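You operate a simulated robot arm through the tools that you are given. There is no shell and no other tool.

Carry out the task below with a simulated robot arm. There is one attempt and no reset: what you move stays moved.

JOB
Plug the basin, run hot water up to the blue band and wash the grey cloth in it.
Fine: afterwards pull the plug, lay it beside the basin and let the water out; cloth on the mat; no spills.

It is judged by the outcome, as a careful person would: the job done as asked, and still so three seconds after it is handed in. It fails if anything else is knocked over, pushed out of place, dropped, spilled or broken. Flat cloth is picked up by pressing the open fingertips on it (5 to 10 N) and closing them slowly along it; thin cloth reads only 2 to 8 mm in the jaws.

ROBOT AND FRAMES
A 7-joint arm with a two-finger parallel gripper, fixed in place. Base frame: the origin is on the floor under the middle of its stand, x ahead of it, y to its left, z up; the work surface is at about z = 851. Units: mm, degrees, N and s.
It reaches about 1372 mm from its shoulder. Its first joint turns from -149.0 to 149.0 degrees. Payload 3.43 kg.
The tool frame sits at the grasp point between the pads (the TCP): z along the fingers, y along the line on which they close. The tips reach 30 mm beyond it. Largest opening 94 mm; finger width 28, thickness 10; the body of the gripper, 50 by 96 mm, starts 55 mm behind the TCP.
Orientation is that of the tool frame in the base frame, as a unit quaternion [x, y, z, w]. With the fingers straight down and closing along the base's y, the tool's x points along the base's -x, its y along +y and its z along -z.

CONTROLS
- The arm moves only by the tool send_rows. Its argument "increments" is a list that holds one entry, the list of rows, each a list of 7 numbers: the opening, from 0 (shut) to 1 (fully open), then the shift along the tool's x, y, z in units of 500 mm (1.0 is 500 mm), then the turn, a rotation vector about the tool's x, y, z in units of 45 degrees (1.0 is 45 degrees). In form: [[[jaw, tx, ty, tz, ax, ay, az], ...]]. A call has 1 to 20 rows; each row is the pose to reach, as a shift and turn from the pose commanded when the call began, along the tool's axes at that moment. A call with a number of a shift or a turn outside -1 to 1 is refused whole. A row lasts 0.2 s, in which the tool goes at most 50 mm and 8.6 degrees; a call with a longer step from one row to the next is refused whole, and so is a gripper value outside its range. A pose out of reach is approached as far as the arm can. The call stops where the force on the tool passes 40 N (or 10 N more than at its start, if that is more) or the arm is blocked; 0.2 s more then pass. Each finger travels about 45 mm/s and halts on what it meets, pressing with about 21 N; the grip force reading is that of the motor and also rises with nothing between the fingers. The clock runs only during rows and for 0.2 s after the last one: add rows that repeat a pose to give the fingers time. It gives the time, the measured TCP pose, the force on the tool (base axes), the opening and the grip force at its end, in the units of the frame above (readings bear some noise), with the torque about the TCP (base axes, N m) and any sound that the robot's microphone picked up, and new pictures: "show" is both (left out), scene, wrist or none.
- Cameras (640 x 400 px; columns grow to the right, rows downward): "scene" is fixed at [49.1, 650.2, 1410.1]; the picture's right is [-0.71, -0.70, 0.00], its down [-0.27, 0.28, -0.92] and it looks along [0.65, -0.65, -0.39] (base axes); focal length 310 px, centre (320, 200). "wrist" rides on the gripper at [76, 14, -102] in the tool frame; the picture's right is [-0.18, 0.98, 0.00], its down [-0.75, -0.14, -0.64] and it looks along [-0.63, -0.12, 0.77] (tool axes); focal length 243 px, centre (320, 200).
- measure_at(camera, pixels): for up to 12 pixels [column, row] of the newest picture of that camera ("zoom" is the newest enlarged one), the place [x, y, z] in the base frame of the surface seen there, good to about 2 mm. No time passes.
- inspect(camera, box): a new picture of the part [left, top, right, bottom] of that camera's present view, enlarged. No time passes.
- hand_in(): hands the job in; it is judged then, once.

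Unless the task says otherwise, let go and move clear before handing in.

The tools are called after "Call:" as a command line: name --argument value ..., lists and objects as JSON in quotes. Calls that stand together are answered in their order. send_rows: Moves the arm, as the interface text tells. Its arguments: {"type":"object","properties":{"increments":{"type":"array","items":{"type":"array","items":{"type":"array","items":{"type":"number"}}}},"show":{"type":"string","enum":["both","scene","wrist","none"]}},"required":["increments"]} The other tools are called the same way: measure_at (camera, pixels) gives the place of the surface under pixels of a picture; inspect (camera, box) takes an enlarged picture of a part of a camera's view; hand_in () hands the job in.

At the start:

```text
clock: 0.0
tcp_pos: [965.9, -210.3, 1087.2]
tool_rot: [-0.001, 1.0, 0.0, 0.001]
contact_force: [-0.1, -0.2, -0.2]
wrist_torque: [0.0, 0.01, -0.03]
grip_width: 93.8
gripper_force: 0.1
```

scene: 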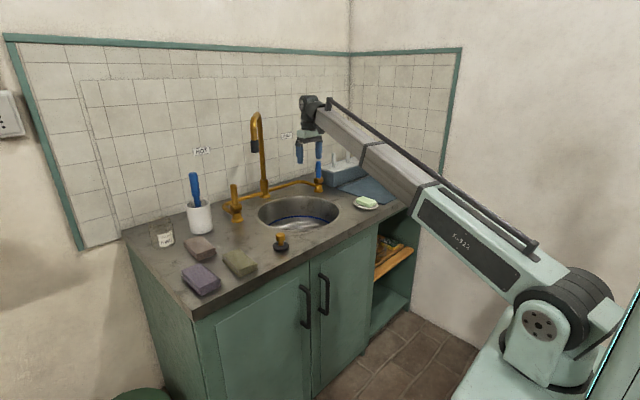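
wrist: 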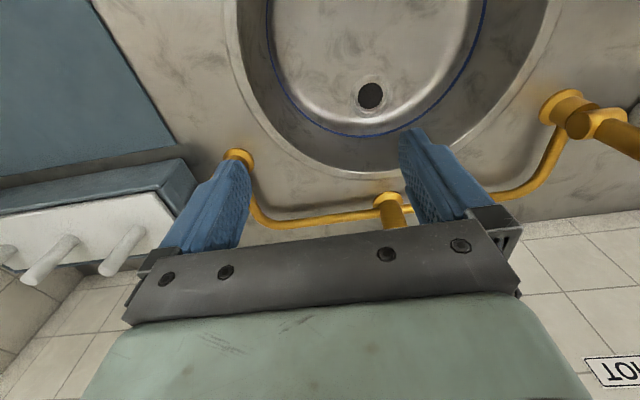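

The scene shows a basin around pixel (298,212), a plug probably at (281,242), faucet handles at (235,205) and (319,185), and three folded cloths/sponges at (200,248), (201,280), (240,262). I'll enlarge several regions before moving.

Call:
inspect --camera "scene" --box '[220, 160, 400, 270]'

Call:
inspect --camera "scene" --box '[130, 160, 300, 310]'

Call:
inspect --camera "scene" --box '[180, 90, 360, 200]'

Call:
measure_at --camera "scene" --pixels '[[281, 234], [281, 248], [235, 188], [235, 212], [319, 182], [255, 115], [254, 148], [200, 248], [201, 280], [240, 262], [366, 203], [365, 187]]'

```text
3.56 times, centred on (310, 215) of scene
```

zoom: 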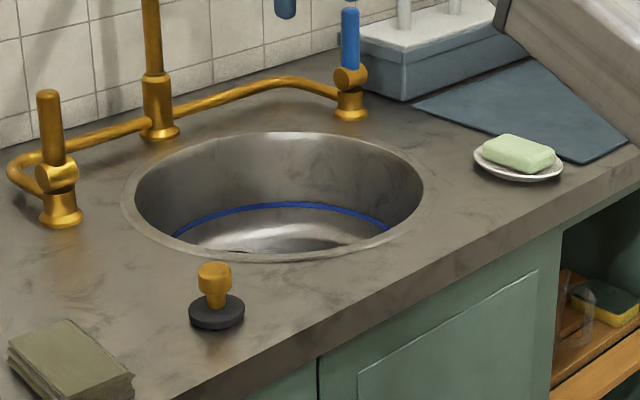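

```text
2.67 times, centred on (215, 235) of scene
```

zoom: 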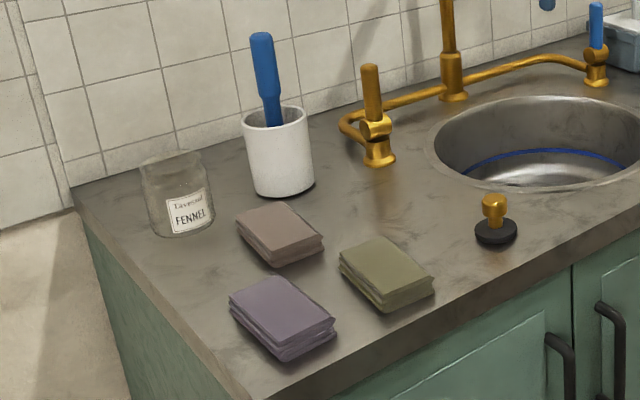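

```text
3.56 times, centred on (270, 145) of scene
```

zoom: 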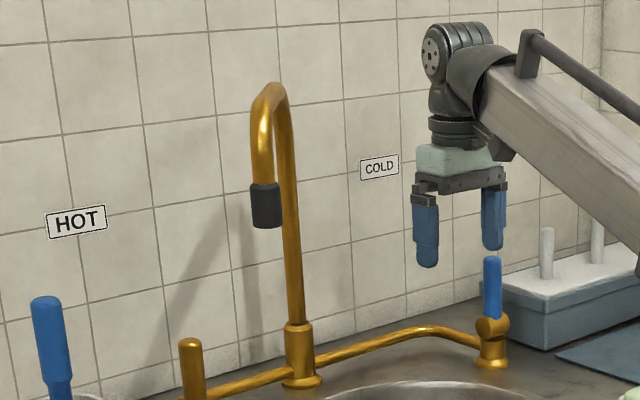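

```text
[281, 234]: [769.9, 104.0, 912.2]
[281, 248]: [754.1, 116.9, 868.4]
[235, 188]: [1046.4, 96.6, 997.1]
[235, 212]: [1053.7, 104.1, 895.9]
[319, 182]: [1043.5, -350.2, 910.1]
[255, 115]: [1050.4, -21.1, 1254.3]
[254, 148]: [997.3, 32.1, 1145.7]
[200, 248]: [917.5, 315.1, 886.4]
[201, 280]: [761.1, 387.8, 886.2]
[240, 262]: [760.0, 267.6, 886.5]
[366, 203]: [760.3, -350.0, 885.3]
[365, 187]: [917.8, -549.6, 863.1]
```

The three folded pads are at about (917,315), (761,388) and (760,268), with different tints. The plug stands at (754,110) and the spout tip is near (997,32). I'll look closer at the cloth colours, the basin rim and the mat.

Call:
measure_at --camera "scene" --pixels '[[257, 212], [341, 212], [298, 196], [298, 231], [270, 200], [327, 200], [270, 226], [330, 224], [300, 217], [285, 222], [315, 222], [298, 226]]'

Call:
inspect --camera "scene" --box '[175, 230, 265, 300]'

Call:
inspect --camera "scene" --box '[320, 150, 420, 220]'

Call:
inspect --camera "scene" --box '[360, 220, 430, 330]'

Call:
inspect --camera "wrist" --box '[220, 0, 640, 240]'

```text
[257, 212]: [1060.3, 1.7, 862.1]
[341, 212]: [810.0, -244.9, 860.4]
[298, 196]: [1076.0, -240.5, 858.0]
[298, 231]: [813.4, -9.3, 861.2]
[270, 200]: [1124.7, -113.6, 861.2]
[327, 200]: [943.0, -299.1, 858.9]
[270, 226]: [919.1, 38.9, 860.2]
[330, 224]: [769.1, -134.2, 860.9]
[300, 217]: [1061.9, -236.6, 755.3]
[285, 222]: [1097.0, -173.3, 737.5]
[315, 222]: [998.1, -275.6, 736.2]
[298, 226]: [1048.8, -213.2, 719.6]
```

```text
5.71 times, centred on (220, 265) of scene
```

zoom: 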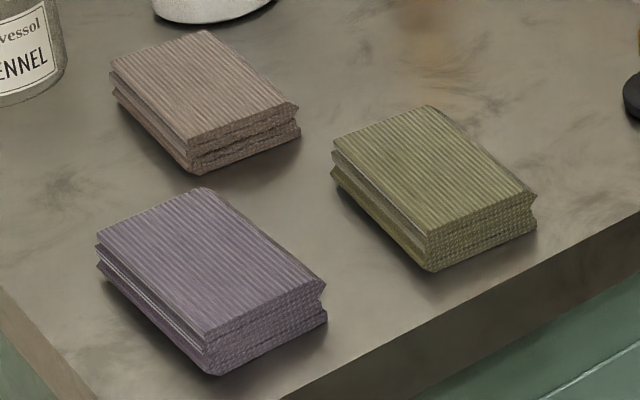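

```text
5.71 times, centred on (370, 185) of scene
```

zoom: 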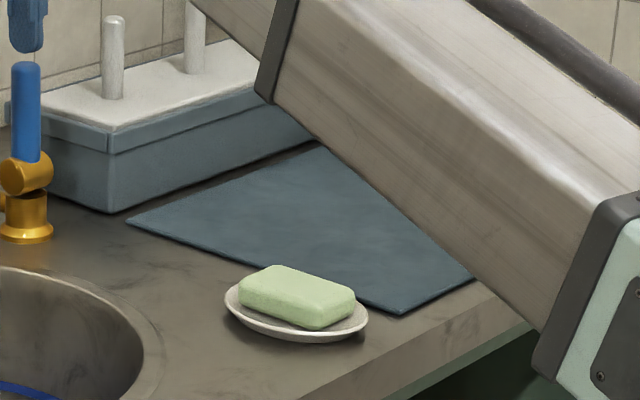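

```text
3.64 times, centred on (395, 275) of scene
```

zoom: 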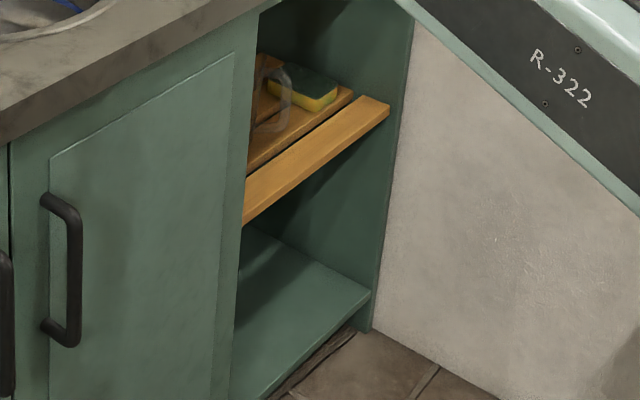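

```text
1.52 times, centred on (430, 120) of wrist
```

zoom: 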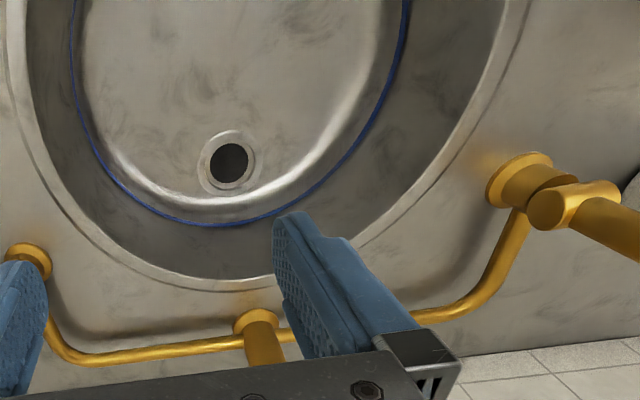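

The spout tip at about (997,32) seems to hang near the basin rim (centre about (945,-127), radius about 170), so it may need swivelling before water runs. I'll measure the drain in the wrist view, the spout, the taps, the labels and the mat.

Call:
measure_at --camera "wrist" --pixels '[[370, 95], [357, 95], [384, 95], [370, 82], [370, 109], [395, 220], [388, 198], [240, 157], [560, 108], [345, 140], [300, 110], [480, 30]]'

Call:
measure_at --camera "scene" --pixels '[[202, 151], [287, 136], [264, 190], [263, 160], [261, 130], [256, 113], [254, 152], [250, 145], [258, 145], [318, 160], [319, 190], [235, 200]]'

Call:
inspect --camera "scene" --box '[225, 170, 275, 230]'

Call:
inspect --camera "scene" --box '[235, 100, 285, 205]'

```text
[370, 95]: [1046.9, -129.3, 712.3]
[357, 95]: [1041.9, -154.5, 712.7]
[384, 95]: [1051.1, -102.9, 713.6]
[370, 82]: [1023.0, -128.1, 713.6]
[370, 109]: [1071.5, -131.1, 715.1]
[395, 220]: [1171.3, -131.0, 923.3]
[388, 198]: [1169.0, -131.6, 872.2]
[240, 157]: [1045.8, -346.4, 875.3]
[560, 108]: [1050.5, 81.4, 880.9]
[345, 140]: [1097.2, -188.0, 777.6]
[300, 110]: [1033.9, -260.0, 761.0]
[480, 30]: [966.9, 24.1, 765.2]
```

```text
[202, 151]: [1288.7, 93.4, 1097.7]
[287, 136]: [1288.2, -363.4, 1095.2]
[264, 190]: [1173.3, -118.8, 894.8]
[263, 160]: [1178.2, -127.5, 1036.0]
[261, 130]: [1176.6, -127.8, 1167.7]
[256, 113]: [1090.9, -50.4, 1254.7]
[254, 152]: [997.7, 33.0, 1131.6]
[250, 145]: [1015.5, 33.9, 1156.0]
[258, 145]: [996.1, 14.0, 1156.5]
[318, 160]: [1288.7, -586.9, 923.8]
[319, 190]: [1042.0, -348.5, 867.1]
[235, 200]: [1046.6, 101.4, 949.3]
```

```text
6.67 times, centred on (250, 200) of scene
```

zoom: 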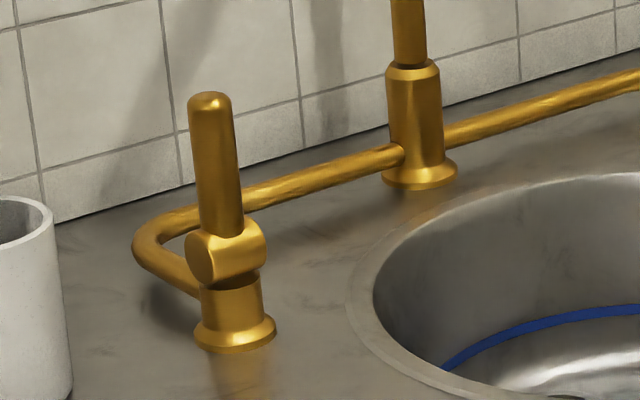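

```text
3.81 times, centred on (260, 152) of scene
```

zoom: 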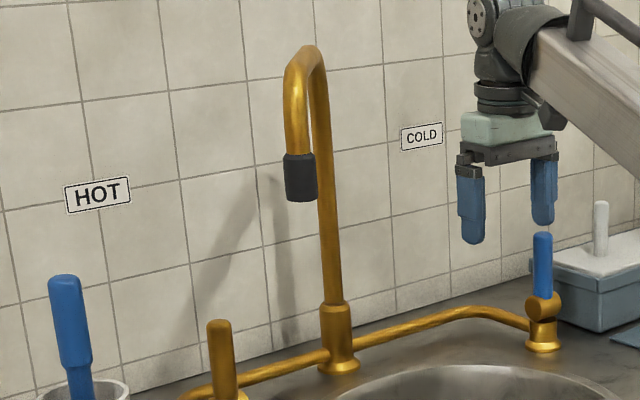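

The drain centre is at about (1047,-129,712). The spout pivots near (1186,-134) with its tip at about (1010,20), over the rim, so I'll plug first and then swivel it. HOT is the +y tap at (1050,97). I'll move to a vantage over the plug and cloths.

Call:
send_rows --increments '[[[1, 0.06, 0.05, -0.01, 0, 0, 0], [1, 0.12, 0.1, -0.02, 0, 0, 0], [1, 0.18, 0.155, -0.03, 0, 0, 0], [1, 0.24, 0.21, -0.04, 0, 0, 0], [1, 0.3, 0.26, -0.05, 0, 0, 0], [1, 0.36, 0.31, -0.06, 0, 0, 0], [1, 0.42, 0.36, -0.06, 0, 0, 0], [1, 0.48, 0.41, -0.06, 0, 0, 0], [1, 0.54, 0.47, -0.06, 0, 0, 0], [1, 0.6, 0.53, -0.06, 0, 0, 0], [1, 0.66, 0.6, -0.06, 0, 0, 0], [1, 0.7, 0.67, -0.06, 0, 0, 0], [1, 0.72, 0.75, -0.06, 0, 0, 0], [1, 0.72, 0.82, -0.06, 0, 0, 0]]]'

```text
clock: 1.8
tcp_pos: [736.6, -16.2, 1117.9]
tool_rot: [-0.002, 1.0, -0.001, 0.006]
contact_force: [3.2, 3.8, -4.6]
wrist_torque: [-0.51, -0.05, -0.33]
grip_width: 94.1
gripper_force: 0.0
stopped in row 8: the force on the tool passed its limit at 53 N (the readings are from after the stop); the commanded pose is now the measured one
```

scene: 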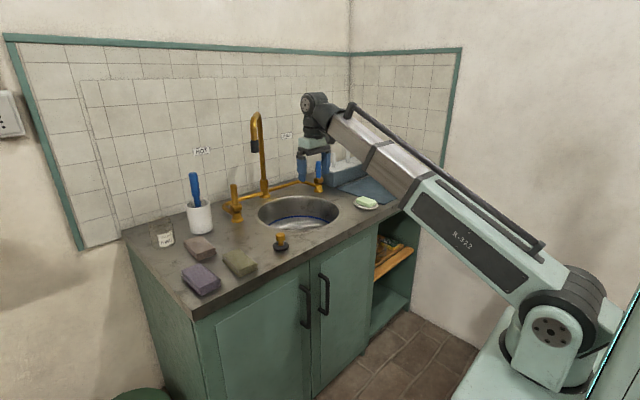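
wrist: 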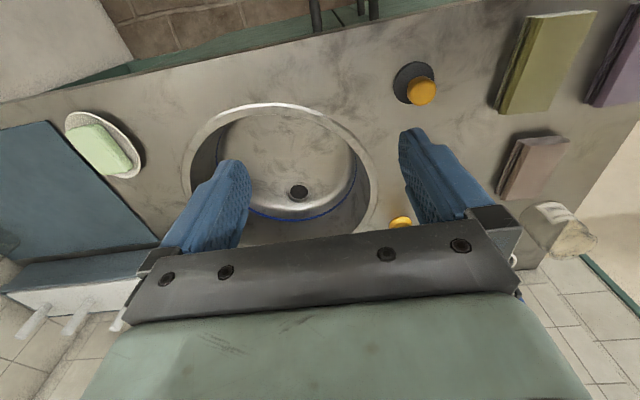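

The arm stopped at (736,-16,1118) with nothing visibly touching it in the wrist view, so the force was likely inertial. I'll hold briefly and read the force again.

Call:
send_rows --increments '[[[1, 0, 0, 0, 0, 0, 0], [1, 0, 0, 0, 0, 0, 0], [1, 0.01, 0.01, 0, 0, 0, 0], [1, 0.02, 0.02, 0, 0, 0, 0]]]' --show "none"

Call:
inspect --camera "wrist" --box '[370, 0, 640, 230]'

Call:
inspect --camera "scene" --box '[230, 80, 430, 220]'

```text
clock: 2.8
tcp_pos: [728.4, -6.7, 1118.1]
tool_rot: [-0.004, 1.0, -0.002, 0.008]
contact_force: [6.6, 0.9, -10.1]
wrist_torque: [-0.07, -0.11, -0.07]
grip_width: 94.2
gripper_force: 0.0
stopped in row 4: the force on the tool passed its limit at 42 N (the readings are from after the stop); the commanded pose is now the measured one
```

```text
1.74 times, centred on (505, 115) of wrist
```

zoom: 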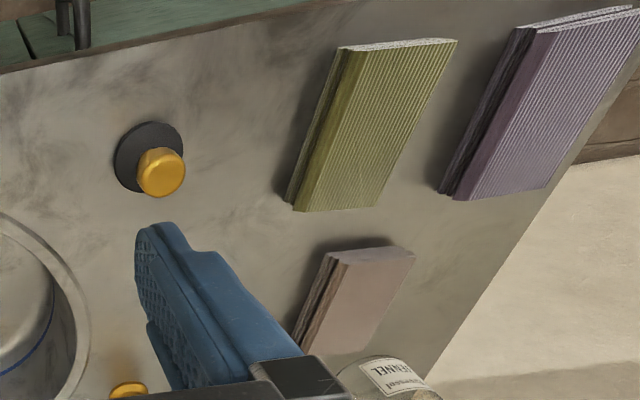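

```text
2.86 times, centred on (330, 150) of scene
```

zoom: 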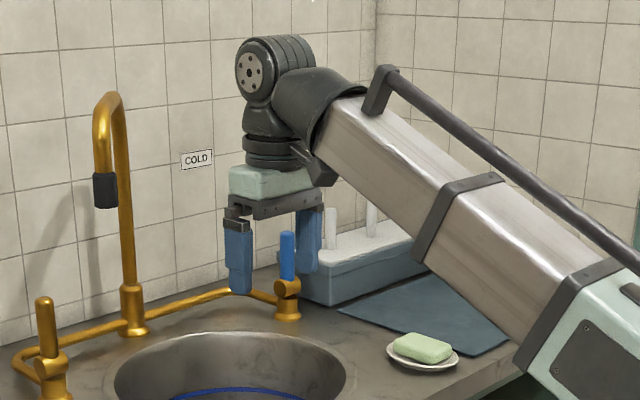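

The force rose again when retracting further, so the arm itself may be at a limit near this radius; the boom at (430,190) in the scene looks telescopic. I'll inspect the arm before moving on.

Call:
inspect --camera "scene" --box '[290, 80, 640, 400]'

Call:
measure_at --camera "scene" --pixels '[[537, 335], [500, 275], [415, 195], [375, 155], [335, 120], [315, 100], [540, 240], [352, 105], [430, 200]]'

```text
1.25 times, centred on (465, 240) of scene
```

zoom: 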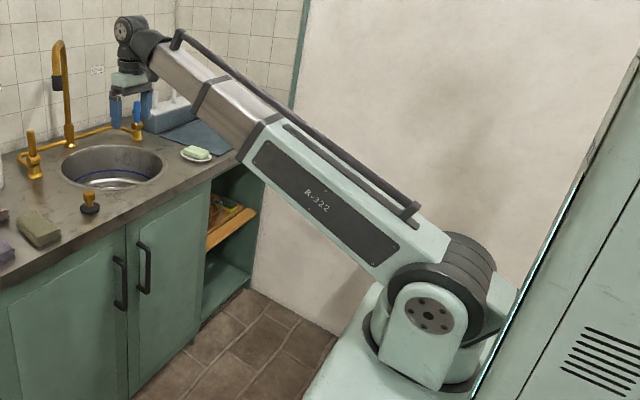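

```text
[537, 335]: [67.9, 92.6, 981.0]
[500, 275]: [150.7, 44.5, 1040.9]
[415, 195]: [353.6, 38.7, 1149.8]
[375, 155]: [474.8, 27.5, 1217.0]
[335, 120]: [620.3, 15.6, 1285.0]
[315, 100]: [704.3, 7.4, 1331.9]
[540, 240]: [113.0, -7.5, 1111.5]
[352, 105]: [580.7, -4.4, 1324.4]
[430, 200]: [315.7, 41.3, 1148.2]
```

The boom is telescopic, and the wrist camera housing on the robot-facing side seems to jam against the boom cuff when I retract. I'll back off slightly and yaw the tool -90° about its z axis so the camera sits on the -y side and looks toward the cloths.

Call:
send_rows --increments '[[[1, -0.03, 0, 0, 0, 0, 0], [1, -0.06, 0, 0, 0, 0, 0], [1, -0.06, 0, 0, 0, 0, -0.16], [1, -0.06, 0, 0, 0, 0, -0.32], [1, -0.06, 0, 0, 0, 0, -0.48], [1, -0.06, 0, 0, 0, 0, -0.64], [1, -0.06, 0, 0, 0, 0, -0.8], [1, -0.06, 0, 0, 0, 0, -0.96]]]'

```text
clock: 4.6
tcp_pos: [757.7, -6.7, 1117.7]
tool_rot: [-0.374, 0.927, -0.004, 0.005]
contact_force: [0.0, 0.1, 0.4]
wrist_torque: [0.02, 0.02, 0.0]
grip_width: 93.8
gripper_force: 0.0
```

scene: 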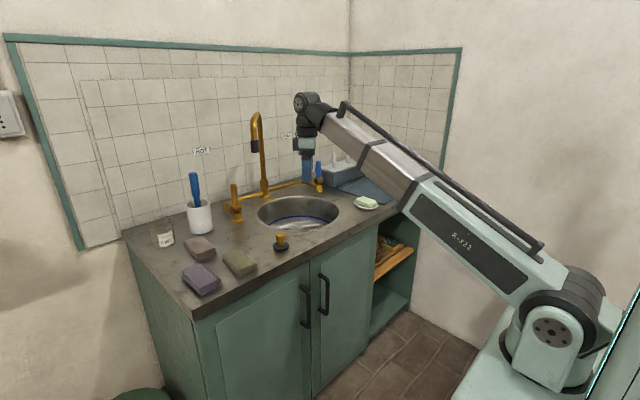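
wrist: 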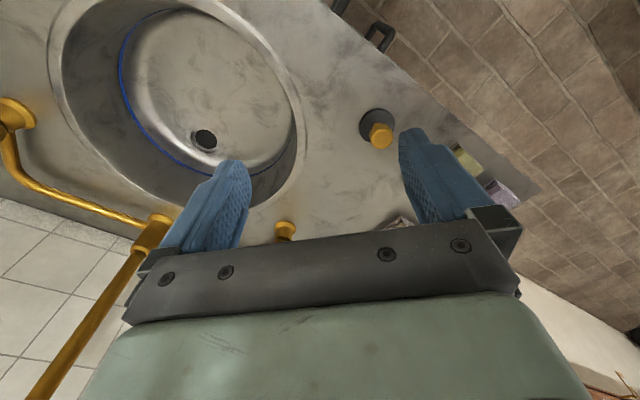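

The yaw worked and the force is back to zero, confirming the camera housing was the contact. I'll yaw another 45° so the camera sits on the -y side.

Call:
send_rows --increments '[[[1, 0, 0, 0, 0, 0, -0.16], [1, 0, 0, 0, 0, 0, -0.32], [1, 0, 0, 0, 0, 0, -0.48], [1, 0, 0, 0, 0, 0, -0.64], [1, 0, 0, 0, 0, 0, -0.8], [1, 0, 0, 0, 0, 0, -0.96], [1, 0, 0, 0, 0, 0, -1.0]]]' --show "wrist"

```text
clock: 6.2
tcp_pos: [757.7, -7.1, 1116.9]
tool_rot: [-0.7, 0.714, -0.005, 0.004]
contact_force: [-0.5, -0.3, -0.2]
wrist_torque: [0.0, 0.0, 0.01]
grip_width: 94.3
gripper_force: 0.1
```

wrist: 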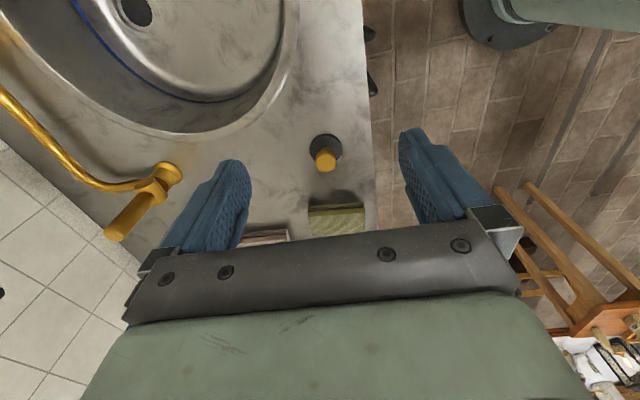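

The camera now looks toward +y, and the plug shows at (325,155). I'll measure the plug precisely from this view.

Call:
inspect --camera "wrist" --box '[270, 110, 390, 200]'

Call:
measure_at --camera "wrist" --pixels '[[325, 157], [317, 155], [334, 155], [325, 151], [325, 164], [326, 138], [310, 147], [341, 150], [325, 170]]'

```text
4.44 times, centred on (330, 155) of wrist
```

zoom: 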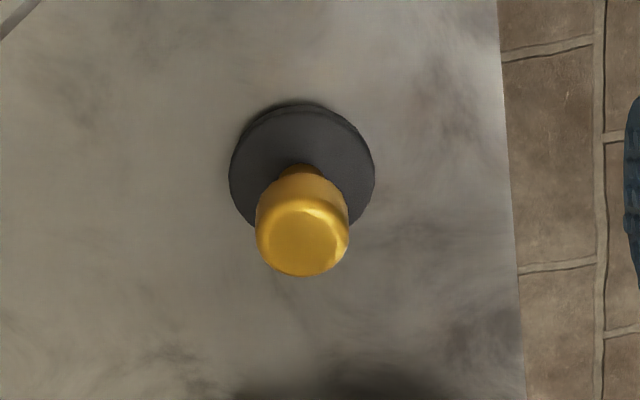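

```text
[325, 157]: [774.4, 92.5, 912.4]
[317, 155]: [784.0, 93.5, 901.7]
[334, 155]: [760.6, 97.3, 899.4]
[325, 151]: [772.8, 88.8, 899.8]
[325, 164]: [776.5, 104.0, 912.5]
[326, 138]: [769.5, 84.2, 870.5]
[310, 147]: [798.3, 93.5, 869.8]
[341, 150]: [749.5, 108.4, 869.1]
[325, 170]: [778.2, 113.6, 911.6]
```

The knob is centred at about (775,103) with its top at z=912, and the flange top is at z=870. I'll go above it to z≈1000 and check alignment.

Call:
send_rows --increments '[[[1, -0.05, -0.008, 0.0, 0, 0, 0], [1, -0.11, -0.015, 0.03, 0, 0, 0], [1, -0.16, -0.022, 0.08, 0, 0, 0], [1, -0.2, -0.028, 0.14, 0, 0, -0.025], [1, -0.2208, -0.0303, 0.19, 0, 0, -0.025], [1, -0.2208, -0.0303, 0.234, 0, 0, -0.025], [1, -0.2208, -0.0303, 0.234, 0, 0, -0.025]]]'

```text
clock: 7.8
tcp_pos: [776.2, 101.9, 1002.0]
tool_rot: [-0.707, 0.707, -0.005, 0.004]
contact_force: [0.3, 0.2, 0.0]
wrist_torque: [0.02, 0.0, -0.01]
grip_width: 93.8
gripper_force: 0.1
```

scene: 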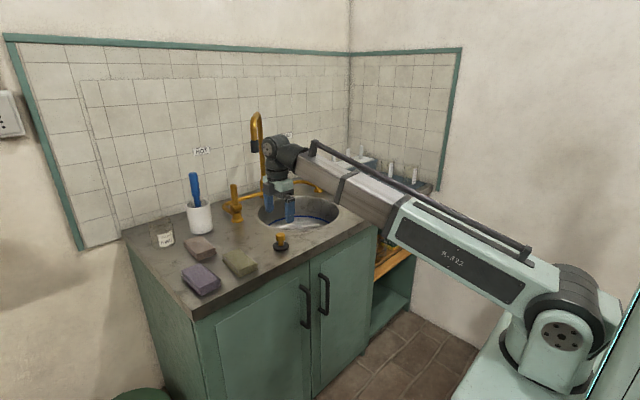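
wrist: 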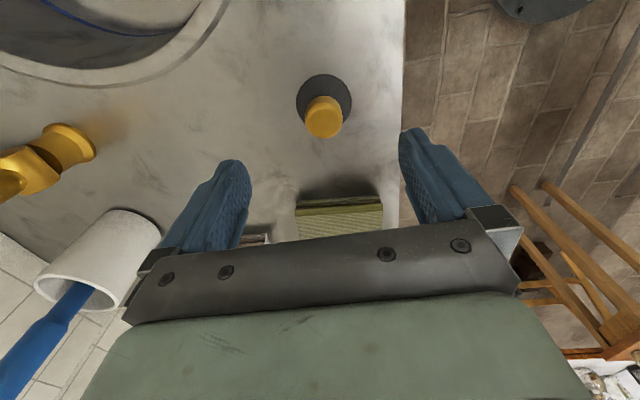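

The knob appears at (324,117), close to the expected TCP line at (320,121). I'll re-measure its top for fine centring.

Call:
inspect --camera "wrist" --box '[270, 60, 390, 150]'

Call:
measure_at --camera "wrist" --pixels '[[310, 115], [338, 115], [324, 108], [324, 120], [324, 130], [324, 78], [298, 100], [350, 100], [340, 210], [300, 225], [375, 225]]'

```text
4.44 times, centred on (330, 105) of wrist
```

zoom: 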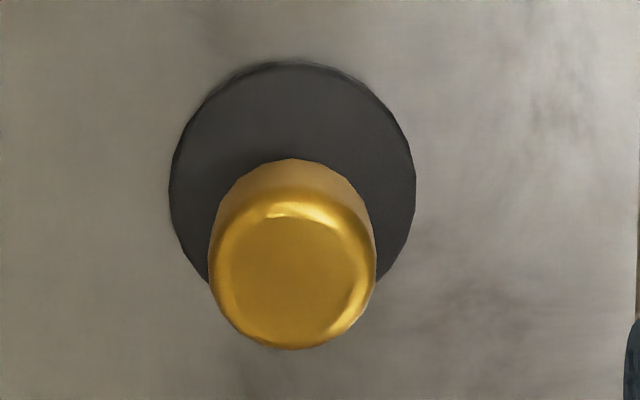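

```text
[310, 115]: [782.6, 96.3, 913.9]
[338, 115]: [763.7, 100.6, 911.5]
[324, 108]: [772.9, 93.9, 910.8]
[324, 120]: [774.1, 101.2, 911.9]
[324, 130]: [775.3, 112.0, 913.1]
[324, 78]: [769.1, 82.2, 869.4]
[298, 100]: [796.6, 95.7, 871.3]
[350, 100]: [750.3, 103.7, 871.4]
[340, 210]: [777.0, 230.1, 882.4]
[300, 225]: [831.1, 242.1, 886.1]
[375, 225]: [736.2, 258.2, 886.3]
```

The knob centre is (774,103.5), within 2 mm of the TCP. I'll descend to z≈905 with open jaws, then close on the knob.

Call:
send_rows --increments '[[[1, -0.003, 0.004, 0.05, 0, 0, 0], [1, -0.003, 0.004, 0.1, 0, 0, 0], [1, -0.003, 0.004, 0.14, 0, 0, 0], [1, -0.003, 0.004, 0.17, 0, 0, 0], [1, -0.003, 0.004, 0.194, 0, 0, 0], [1, -0.003, 0.004, 0.194, 0, 0, 0]]]' --show "wrist"

```text
clock: 9.2
tcp_pos: [774.7, 104.0, 903.1]
tool_rot: [-0.706, 0.708, -0.005, 0.005]
contact_force: [-0.6, -0.1, 1.1]
wrist_torque: [0.0, -0.02, 0.01]
grip_width: 94.0
gripper_force: 0.0
```

wrist: 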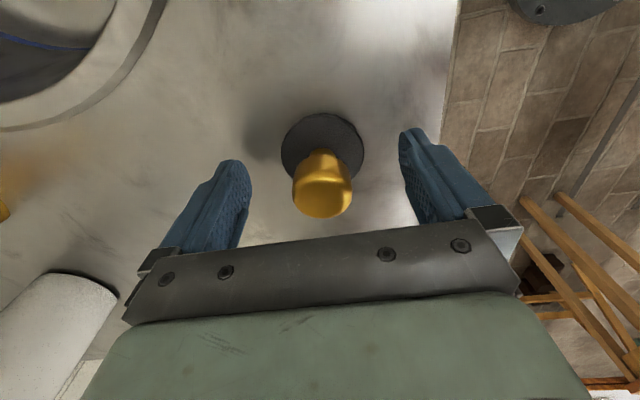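

The knob sits between the fingers at (322,190). I'll raise 2 mm and close on it.

Call:
send_rows --increments '[[[0.6, 0, 0, -0.003, 0, 0, 0], [0.3, 0, 0, -0.003, 0, 0, 0], [0.1, 0, 0, -0.003, 0, 0, 0], [0.1, 0, 0, -0.003, 0, 0, 0], [0.1, 0, 0, -0.003, 0, 0, 0], [0.1, 0, 0, -0.003, 0, 0, 0], [0.1, 0, 0, -0.003, 0, 0, 0]]]' --show "wrist"

```text
clock: 10.8
tcp_pos: [775.5, 104.4, 906.1]
tool_rot: [-0.707, 0.707, -0.005, 0.004]
contact_force: [-1.3, -0.9, 2.2]
wrist_torque: [-0.01, 0.17, 0.02]
grip_width: 31.2
gripper_force: 21.1
```

wrist: 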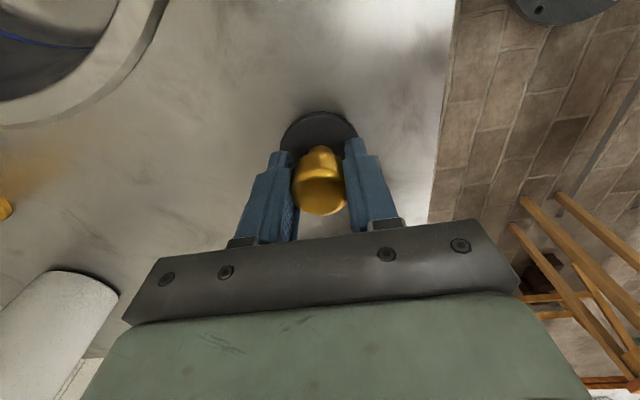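

The plug is gripped at 31 mm with a 21 N motor force. I'll lift it straight up to z≈1000.

Call:
send_rows --increments '[[[0.1, 0, 0, -0.03, 0, 0, 0], [0.1, 0, 0, -0.08, 0, 0, 0], [0.1, 0, 0, -0.14, 0, 0, 0], [0.1, 0, 0, -0.2, 0, 0, 0], [0.1, 0, 0, -0.2, 0, 0, 0]]]'

```text
clock: 12.0
tcp_pos: [774.0, 105.4, 1006.1]
tool_rot: [-0.706, 0.708, -0.006, 0.004]
contact_force: [0.3, 0.3, -0.7]
wrist_torque: [-0.01, 0.03, 0.0]
grip_width: 31.0
gripper_force: 20.9
```

scene: 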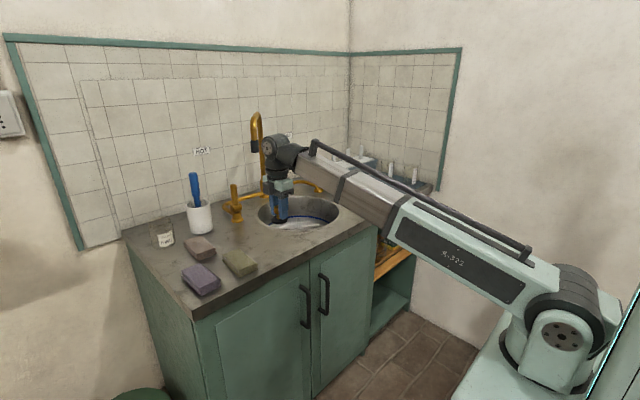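
wrist: 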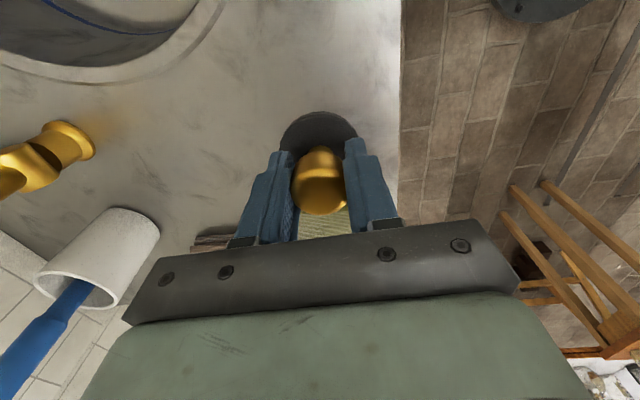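

The plug is held cleanly. I'll carry it first along -y, then +x, to above the drain at (1047,-129), staying clear of the spout.

Call:
send_rows --increments '[[[0.1, 0.05, 0, 0, 0, 0, 0], [0.1, 0.12, 0, 0, 0, 0, 0], [0.1, 0.19, -0.01, 0, 0, 0, 0], [0.1, 0.26, -0.03, 0, 0, 0, 0], [0.1, 0.33, -0.06, 0, 0, 0, 0], [0.1, 0.4, -0.1, 0, 0, 0, 0], [0.1, 0.45, -0.16, 0, 0, 0, 0], [0.1, 0.468, -0.23, 0, 0, 0, 0], [0.1, 0.468, -0.31, 0, 0, 0, 0], [0.1, 0.468, -0.39, 0, 0, 0, 0], [0.1, 0.468, -0.46, 0, 0, 0, 0], [0.1, 0.468, -0.52, 0, 0, 0, 0], [0.1, 0.468, -0.546, 0, 0, 0, 0], [0.1, 0.468, -0.546, 0, 0, 0, 0]]]'

```text
clock: 15.0
tcp_pos: [1047.6, -129.6, 1008.6]
tool_rot: [-0.707, 0.707, -0.006, 0.005]
contact_force: [-0.6, 0.5, 0.2]
wrist_torque: [0.01, 0.0, -0.03]
grip_width: 31.1
gripper_force: 20.8
```

scene: 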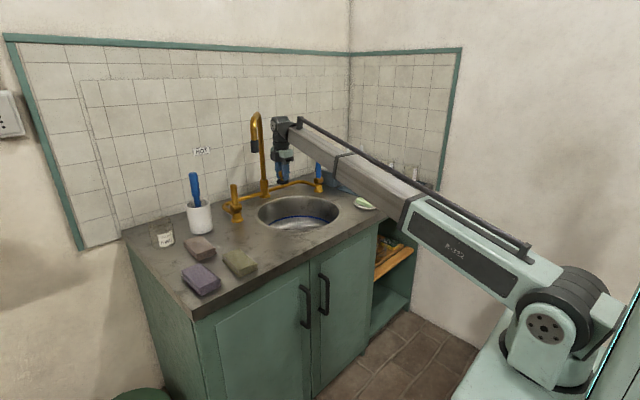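
wrist: 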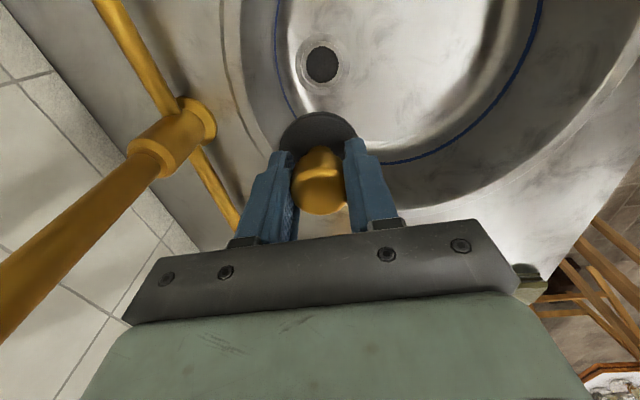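

The drain at (322,63) lines up with the tool axis. The hand's wide side would come too close to the basin wall at this yaw, so I'll rotate back to yaw 0 before descending, and measure the drain and wall.

Call:
measure_at --camera "wrist" --pixels '[[322, 64], [304, 64], [340, 64], [322, 46], [322, 82], [285, 120], [262, 100], [240, 60], [278, 30], [500, 100], [470, 140]]'

Call:
send_rows --increments '[[[0.1, 0, 0, 0, 0, 0, 0.16], [0.1, 0, 0, 0, 0, 0, 0.32], [0.1, 0, 0, 0, 0, 0, 0.48], [0.1, 0, 0, 0, 0, 0, 0.64], [0.1, 0, 0, 0, 0, 0, 0.8], [0.1, 0, 0, 0, 0, 0, 0.96], [0.1, 0, 0, 0, 0, 0, 1.0]]]' --show "wrist"

```text
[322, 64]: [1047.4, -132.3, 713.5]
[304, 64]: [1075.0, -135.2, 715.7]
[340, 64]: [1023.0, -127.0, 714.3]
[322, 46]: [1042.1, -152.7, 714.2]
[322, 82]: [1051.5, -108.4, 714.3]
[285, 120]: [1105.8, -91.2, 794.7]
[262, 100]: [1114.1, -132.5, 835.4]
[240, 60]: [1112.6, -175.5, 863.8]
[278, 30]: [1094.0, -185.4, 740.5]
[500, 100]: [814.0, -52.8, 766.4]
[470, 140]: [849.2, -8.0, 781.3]
```

```text
clock: 16.6
tcp_pos: [1047.8, -131.2, 1009.7]
tool_rot: [-0.381, 0.925, -0.003, 0.006]
contact_force: [0.4, -0.2, -0.4]
wrist_torque: [-0.03, 0.0, -0.03]
grip_width: 31.2
gripper_force: 20.7
```

wrist: 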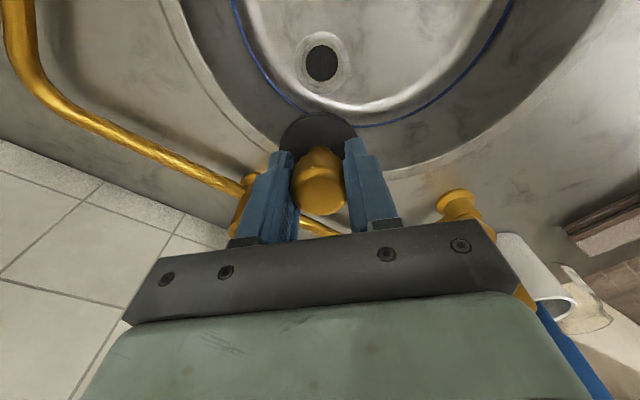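

The drain centre is about (1048,-131) and the wall is at x≈1110 there. I'll finish the yaw back to 0.

Call:
send_rows --increments '[[[0.1, 0, 0, 0, 0, 0, 0.16], [0.1, 0, 0, 0, 0, 0, 0.32], [0.1, 0, 0, 0, 0, 0, 0.48], [0.1, 0, 0, 0, 0, 0, 0.64], [0.1, 0, 0, 0, 0, 0, 0.8], [0.1, 0, 0, 0, 0, 0, 0.96], [0.1, 0, 0, 0, 0, 0, 1.0], [0.1, 0, 0, 0, 0, 0, 1.0]]]'

```text
clock: 18.4
tcp_pos: [1047.6, -130.2, 1008.9]
tool_rot: [0.001, 1.0, 0.0, 0.008]
contact_force: [0.4, 0.0, -1.0]
wrist_torque: [0.0, -0.02, -0.04]
grip_width: 31.1
gripper_force: 21.5
```

scene: 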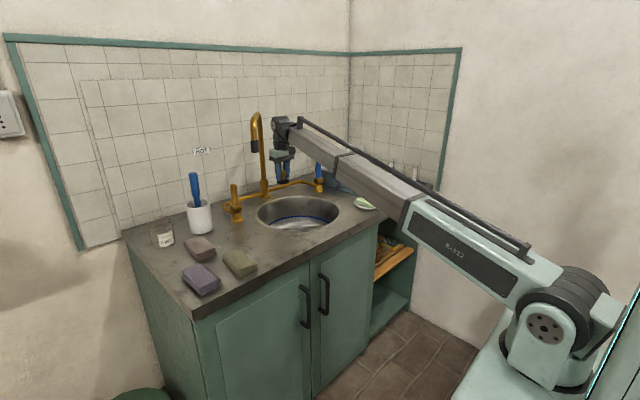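
wrist: 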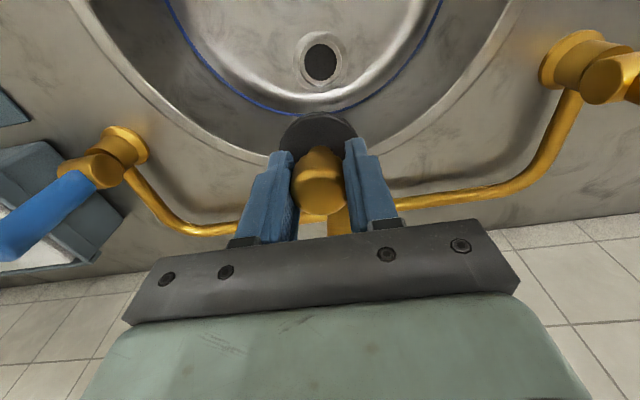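

The yaw is back to 0 and the drain at (321,62) is aligned. I'll straighten the ~0.9° tilt and descend to TCP z≈800, plug bottom about 30 mm above the floor.

Call:
send_rows --increments '[[[0.1, 0.001, -0.001, 0.04, 0, 0.01, 0], [0.1, 0.002, -0.0015, 0.1, 0, 0.02, 0], [0.1, 0.003, -0.0015, 0.17, 0, 0.02, 0], [0.1, 0.004, -0.0015, 0.24, 0, 0.02, 0], [0.1, 0.005, -0.0015, 0.31, 0, 0.02, 0], [0.1, 0.006, -0.0015, 0.37, 0, 0.02, 0], [0.1, 0.006, -0.0015, 0.41, 0, 0.02, 0], [0.1, 0.006, -0.0015, 0.418, 0, 0.02, 0], [0.1, 0.006, -0.0015, 0.418, 0, 0.02, 0]]]'

```text
clock: 20.4
tcp_pos: [1046.8, -131.2, 800.5]
tool_rot: [0.001, 1.0, -0.002, -0.001]
contact_force: [-0.9, 0.4, 0.4]
wrist_torque: [-0.01, -0.02, 0.0]
grip_width: 30.8
gripper_force: 20.7
```

scene: 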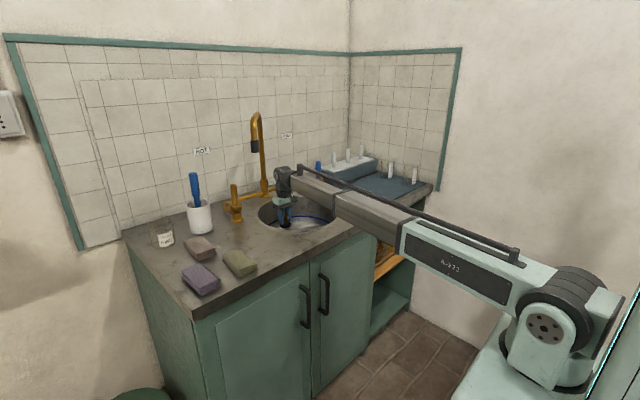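
wrist: 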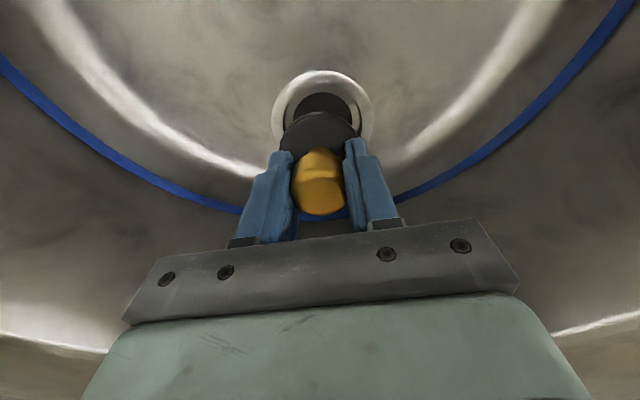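

The plug hangs just above the drain ring, at (321,100) in the wrist view. I'll zoom to check fore-aft alignment before lowering.

Call:
inspect --camera "wrist" --box '[240, 50, 400, 170]'

Call:
measure_at --camera "wrist" --pixels '[[273, 110], [370, 110], [321, 71], [321, 80], [321, 90], [321, 100], [321, 108], [321, 118], [290, 115], [352, 115]]'

```text
3.33 times, centred on (320, 110) of wrist
```

zoom: 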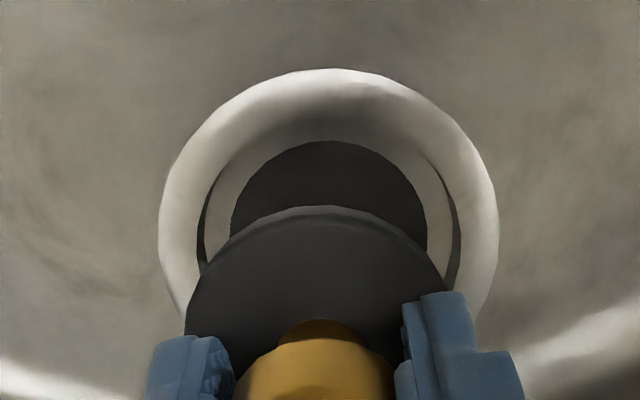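

```text
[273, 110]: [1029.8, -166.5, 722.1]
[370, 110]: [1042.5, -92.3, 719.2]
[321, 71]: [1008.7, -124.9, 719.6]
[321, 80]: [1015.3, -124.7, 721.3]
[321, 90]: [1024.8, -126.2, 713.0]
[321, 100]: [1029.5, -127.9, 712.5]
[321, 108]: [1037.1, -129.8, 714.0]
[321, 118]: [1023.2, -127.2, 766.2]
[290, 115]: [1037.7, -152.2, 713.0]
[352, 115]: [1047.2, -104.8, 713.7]
```

The drain hole is centred at about (1049,-130), so the plug needs +3 mm in x and +1 mm in y. I'll correct that and lower until just above the seat.

Call:
send_rows --increments '[[[0.1, -0.0056, 0.0024, 0.01, 0, 0, 0], [0.1, -0.0056, 0.0024, 0.03, 0, 0, 0], [0.1, -0.0056, 0.0024, 0.05, 0, 0, 0], [0.1, -0.0056, 0.0024, 0.056, 0, 0, 0], [0.1, -0.0056, 0.0024, 0.056, 0, 0, 0]]]' --show "wrist"

Call:
inspect --camera "wrist" --box '[240, 50, 400, 170]'

```text
clock: 21.6
tcp_pos: [1049.9, -131.7, 772.4]
tool_rot: [0.001, 1.0, -0.001, -0.001]
contact_force: [-0.3, 0.4, -0.8]
wrist_torque: [0.01, -0.01, -0.02]
grip_width: 31.1
gripper_force: 21.3
```

wrist: 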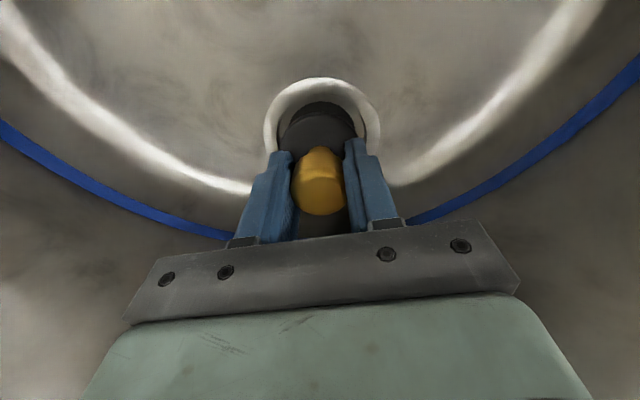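

```text
3.33 times, centred on (320, 110) of wrist
```

zoom: 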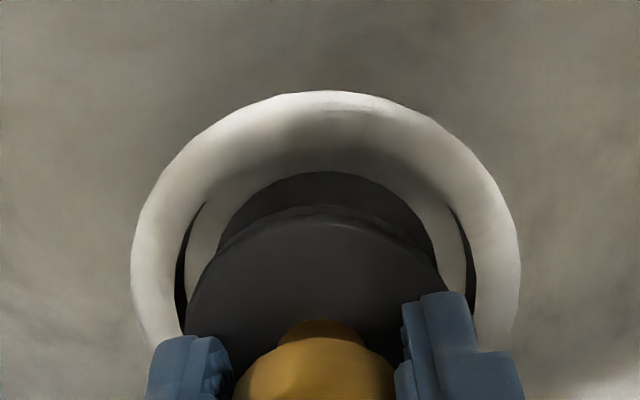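

The plug sits about 1.7 mm left of the ring centre in the zoom (317 vs 325 px). I'll shift +1.5 mm in y and lower gently to contact.

Call:
send_rows --increments '[[[0.1, 0, 0.0032, 0.0, 0, 0, 0], [0.1, 0, 0.0032, 0.004, 0, 0, 0], [0.1, 0, 0.0032, 0.008, 0, 0, 0], [0.1, 0, 0.0032, 0.01, 0, 0, 0], [0.1, 0, 0.0032, 0.012, 0, 0, 0]]]' --show "wrist"

Call:
inspect --camera "wrist" --box '[240, 50, 400, 170]'

```text
clock: 22.8
tcp_pos: [1050.7, -128.9, 766.2]
tool_rot: [0.002, 1.0, -0.001, -0.002]
contact_force: [0.3, -0.2, -0.6]
wrist_torque: [0.0, 0.01, 0.03]
grip_width: 31.3
gripper_force: 21.2
```

wrist: 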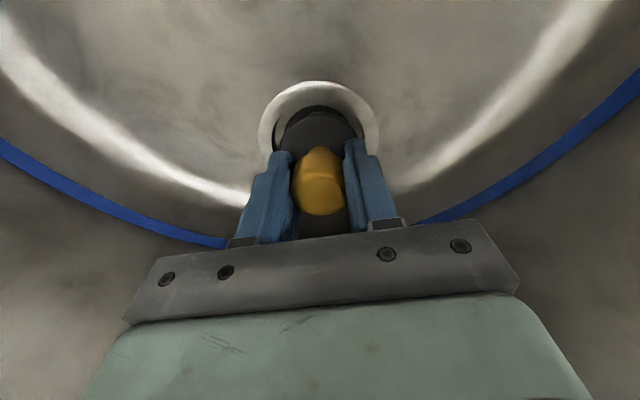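

```text
3.33 times, centred on (320, 110) of wrist
```

zoom: 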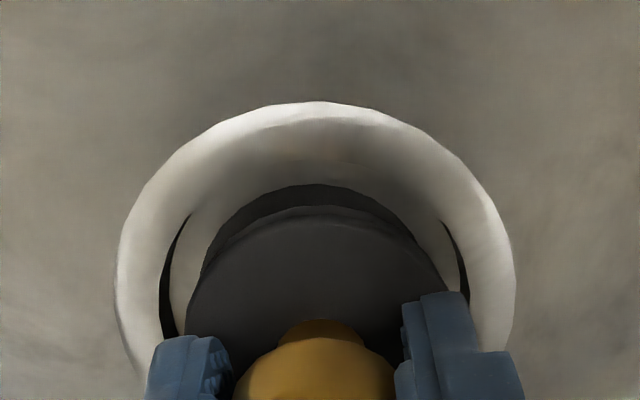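

The plug is now laterally centred (ring 315, plug 317 in the zoom) with no contact yet. I'll keep lowering in small steps.

Call:
send_rows --increments '[[[0.1, 0.001, 0, 0.003, 0, 0, 0], [0.1, 0.001, 0, 0.006, 0, 0, 0], [0.1, 0.001, 0, 0.009, 0, 0, 0], [0.1, 0.001, 0, 0.012, 0, 0, 0], [0.1, 0.001, 0, 0.015, 0, 0, 0]]]' --show "wrist"

Call:
inspect --camera "wrist" --box '[240, 50, 400, 170]'

```text
clock: 24.0
tcp_pos: [1050.0, -127.7, 759.3]
tool_rot: [0.002, 1.0, -0.002, -0.001]
contact_force: [-0.1, 0.1, 0.4]
wrist_torque: [-0.01, -0.01, -0.01]
grip_width: 31.0
gripper_force: 20.6
```

wrist: 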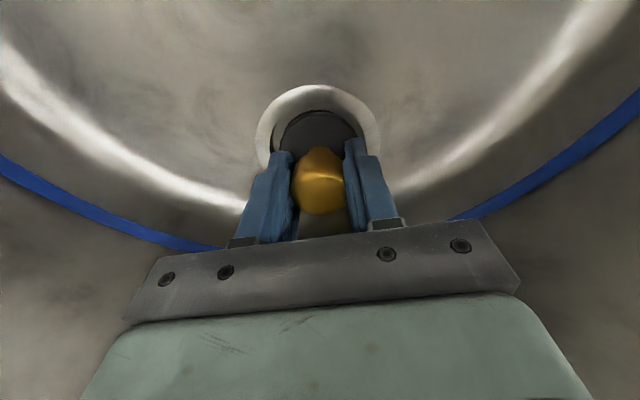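

```text
3.33 times, centred on (320, 110) of wrist
```

zoom: 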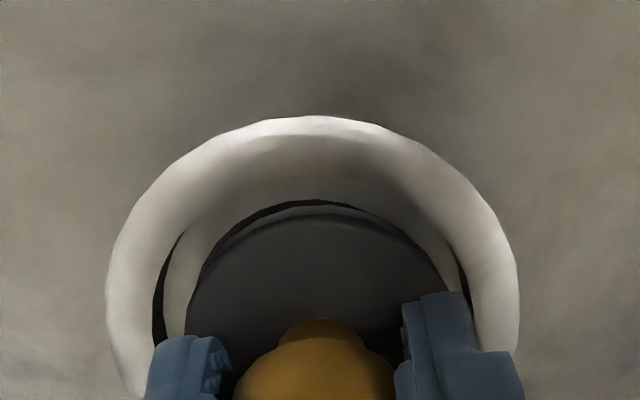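

The plug is entering the drain (TCP z=759, still no contact), about 1 mm too far toward +y. I'll correct and keep lowering gently until contact.

Call:
send_rows --increments '[[[0.1, 0, -0.002, 0.002, 0, 0, 0], [0.1, 0, -0.002, 0.005, 0, 0, 0], [0.1, 0, -0.002, 0.008, 0, 0, 0], [0.1, 0, -0.002, 0.011, 0, 0, 0]]]' --show "wrist"

Call:
inspect --camera "wrist" --box '[240, 50, 400, 170]'

```text
clock: 25.0
tcp_pos: [1049.7, -128.3, 754.7]
tool_rot: [0.001, 1.0, -0.001, 0.0]
contact_force: [0.5, 4.6, 27.3]
wrist_torque: [0.25, -0.05, -0.02]
grip_width: 31.5
gripper_force: 20.8
```

wrist: 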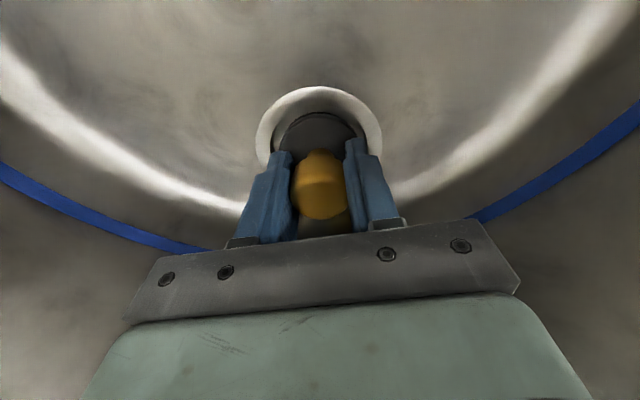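

```text
3.33 times, centred on (320, 110) of wrist
```

zoom: 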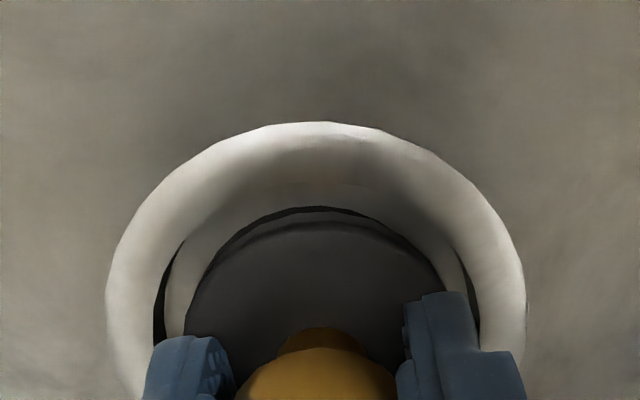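

The plug has met its seat: 27 N upward at TCP z=754.7, centred in the ring. I'll open the jaws partially to release the knob while easing up.

Call:
send_rows --increments '[[[0.1, 0, 0.001, -0.001, 0, 0, 0], [0.45, 0, 0.001, -0.002, 0, 0, 0], [0.55, 0, 0.001, -0.002, 0, 0, 0], [0.55, 0, 0.001, -0.002, 0, 0, 0]]]' --show "wrist"

Call:
inspect --camera "wrist" --box '[240, 50, 400, 170]'

```text
clock: 26.0
tcp_pos: [1048.4, -129.4, 754.1]
tool_rot: [0.001, 1.0, -0.001, -0.002]
contact_force: [0.1, -1.2, 2.2]
wrist_torque: [-0.01, 0.01, -0.01]
grip_width: 51.0
gripper_force: 0.1
```

wrist: 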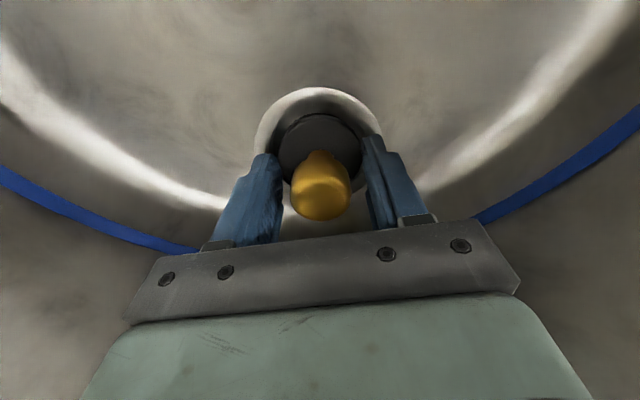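

```text
3.33 times, centred on (320, 110) of wrist
```

zoom: 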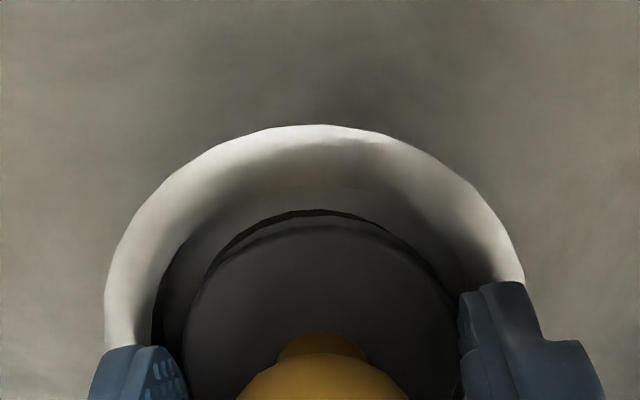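

The knob is free and the plug sits in the drain. I'll raise about 100 mm and check it from above.

Call:
send_rows --increments '[[[0.6, 0, 0, -0.01, 0, 0, 0], [0.6, 0, 0, -0.05, 0, 0, 0], [0.6, 0, 0, -0.12, 0, 0, 0], [0.6, 0, 0, -0.2, 0, 0, 0], [0.6, 0, 0, -0.28, 0, 0, 0], [0.6, 0, 0, -0.28, 0, 0, 0]]]' --show "wrist"

Call:
inspect --camera "wrist" --box '[260, 50, 380, 140]'

```text
clock: 27.4
tcp_pos: [1049.0, -129.3, 891.6]
tool_rot: [0.001, 1.0, 0.0, -0.001]
contact_force: [0.4, -0.2, -0.3]
wrist_torque: [0.05, 0.0, 0.01]
grip_width: 56.2
gripper_force: 0.0
```

wrist: 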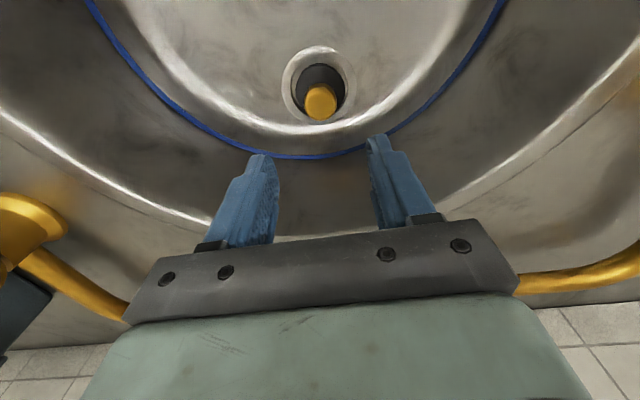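

```text
4.44 times, centred on (320, 95) of wrist
```

zoom: 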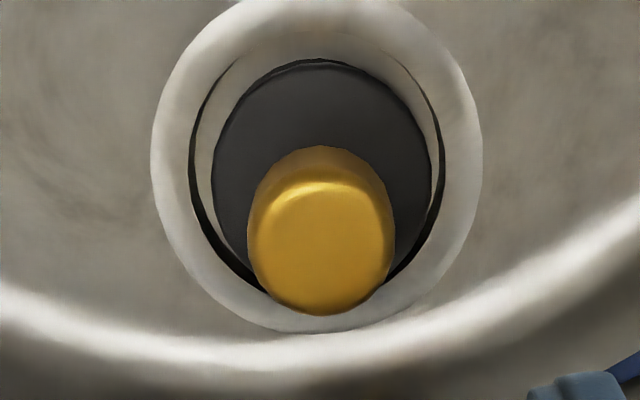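

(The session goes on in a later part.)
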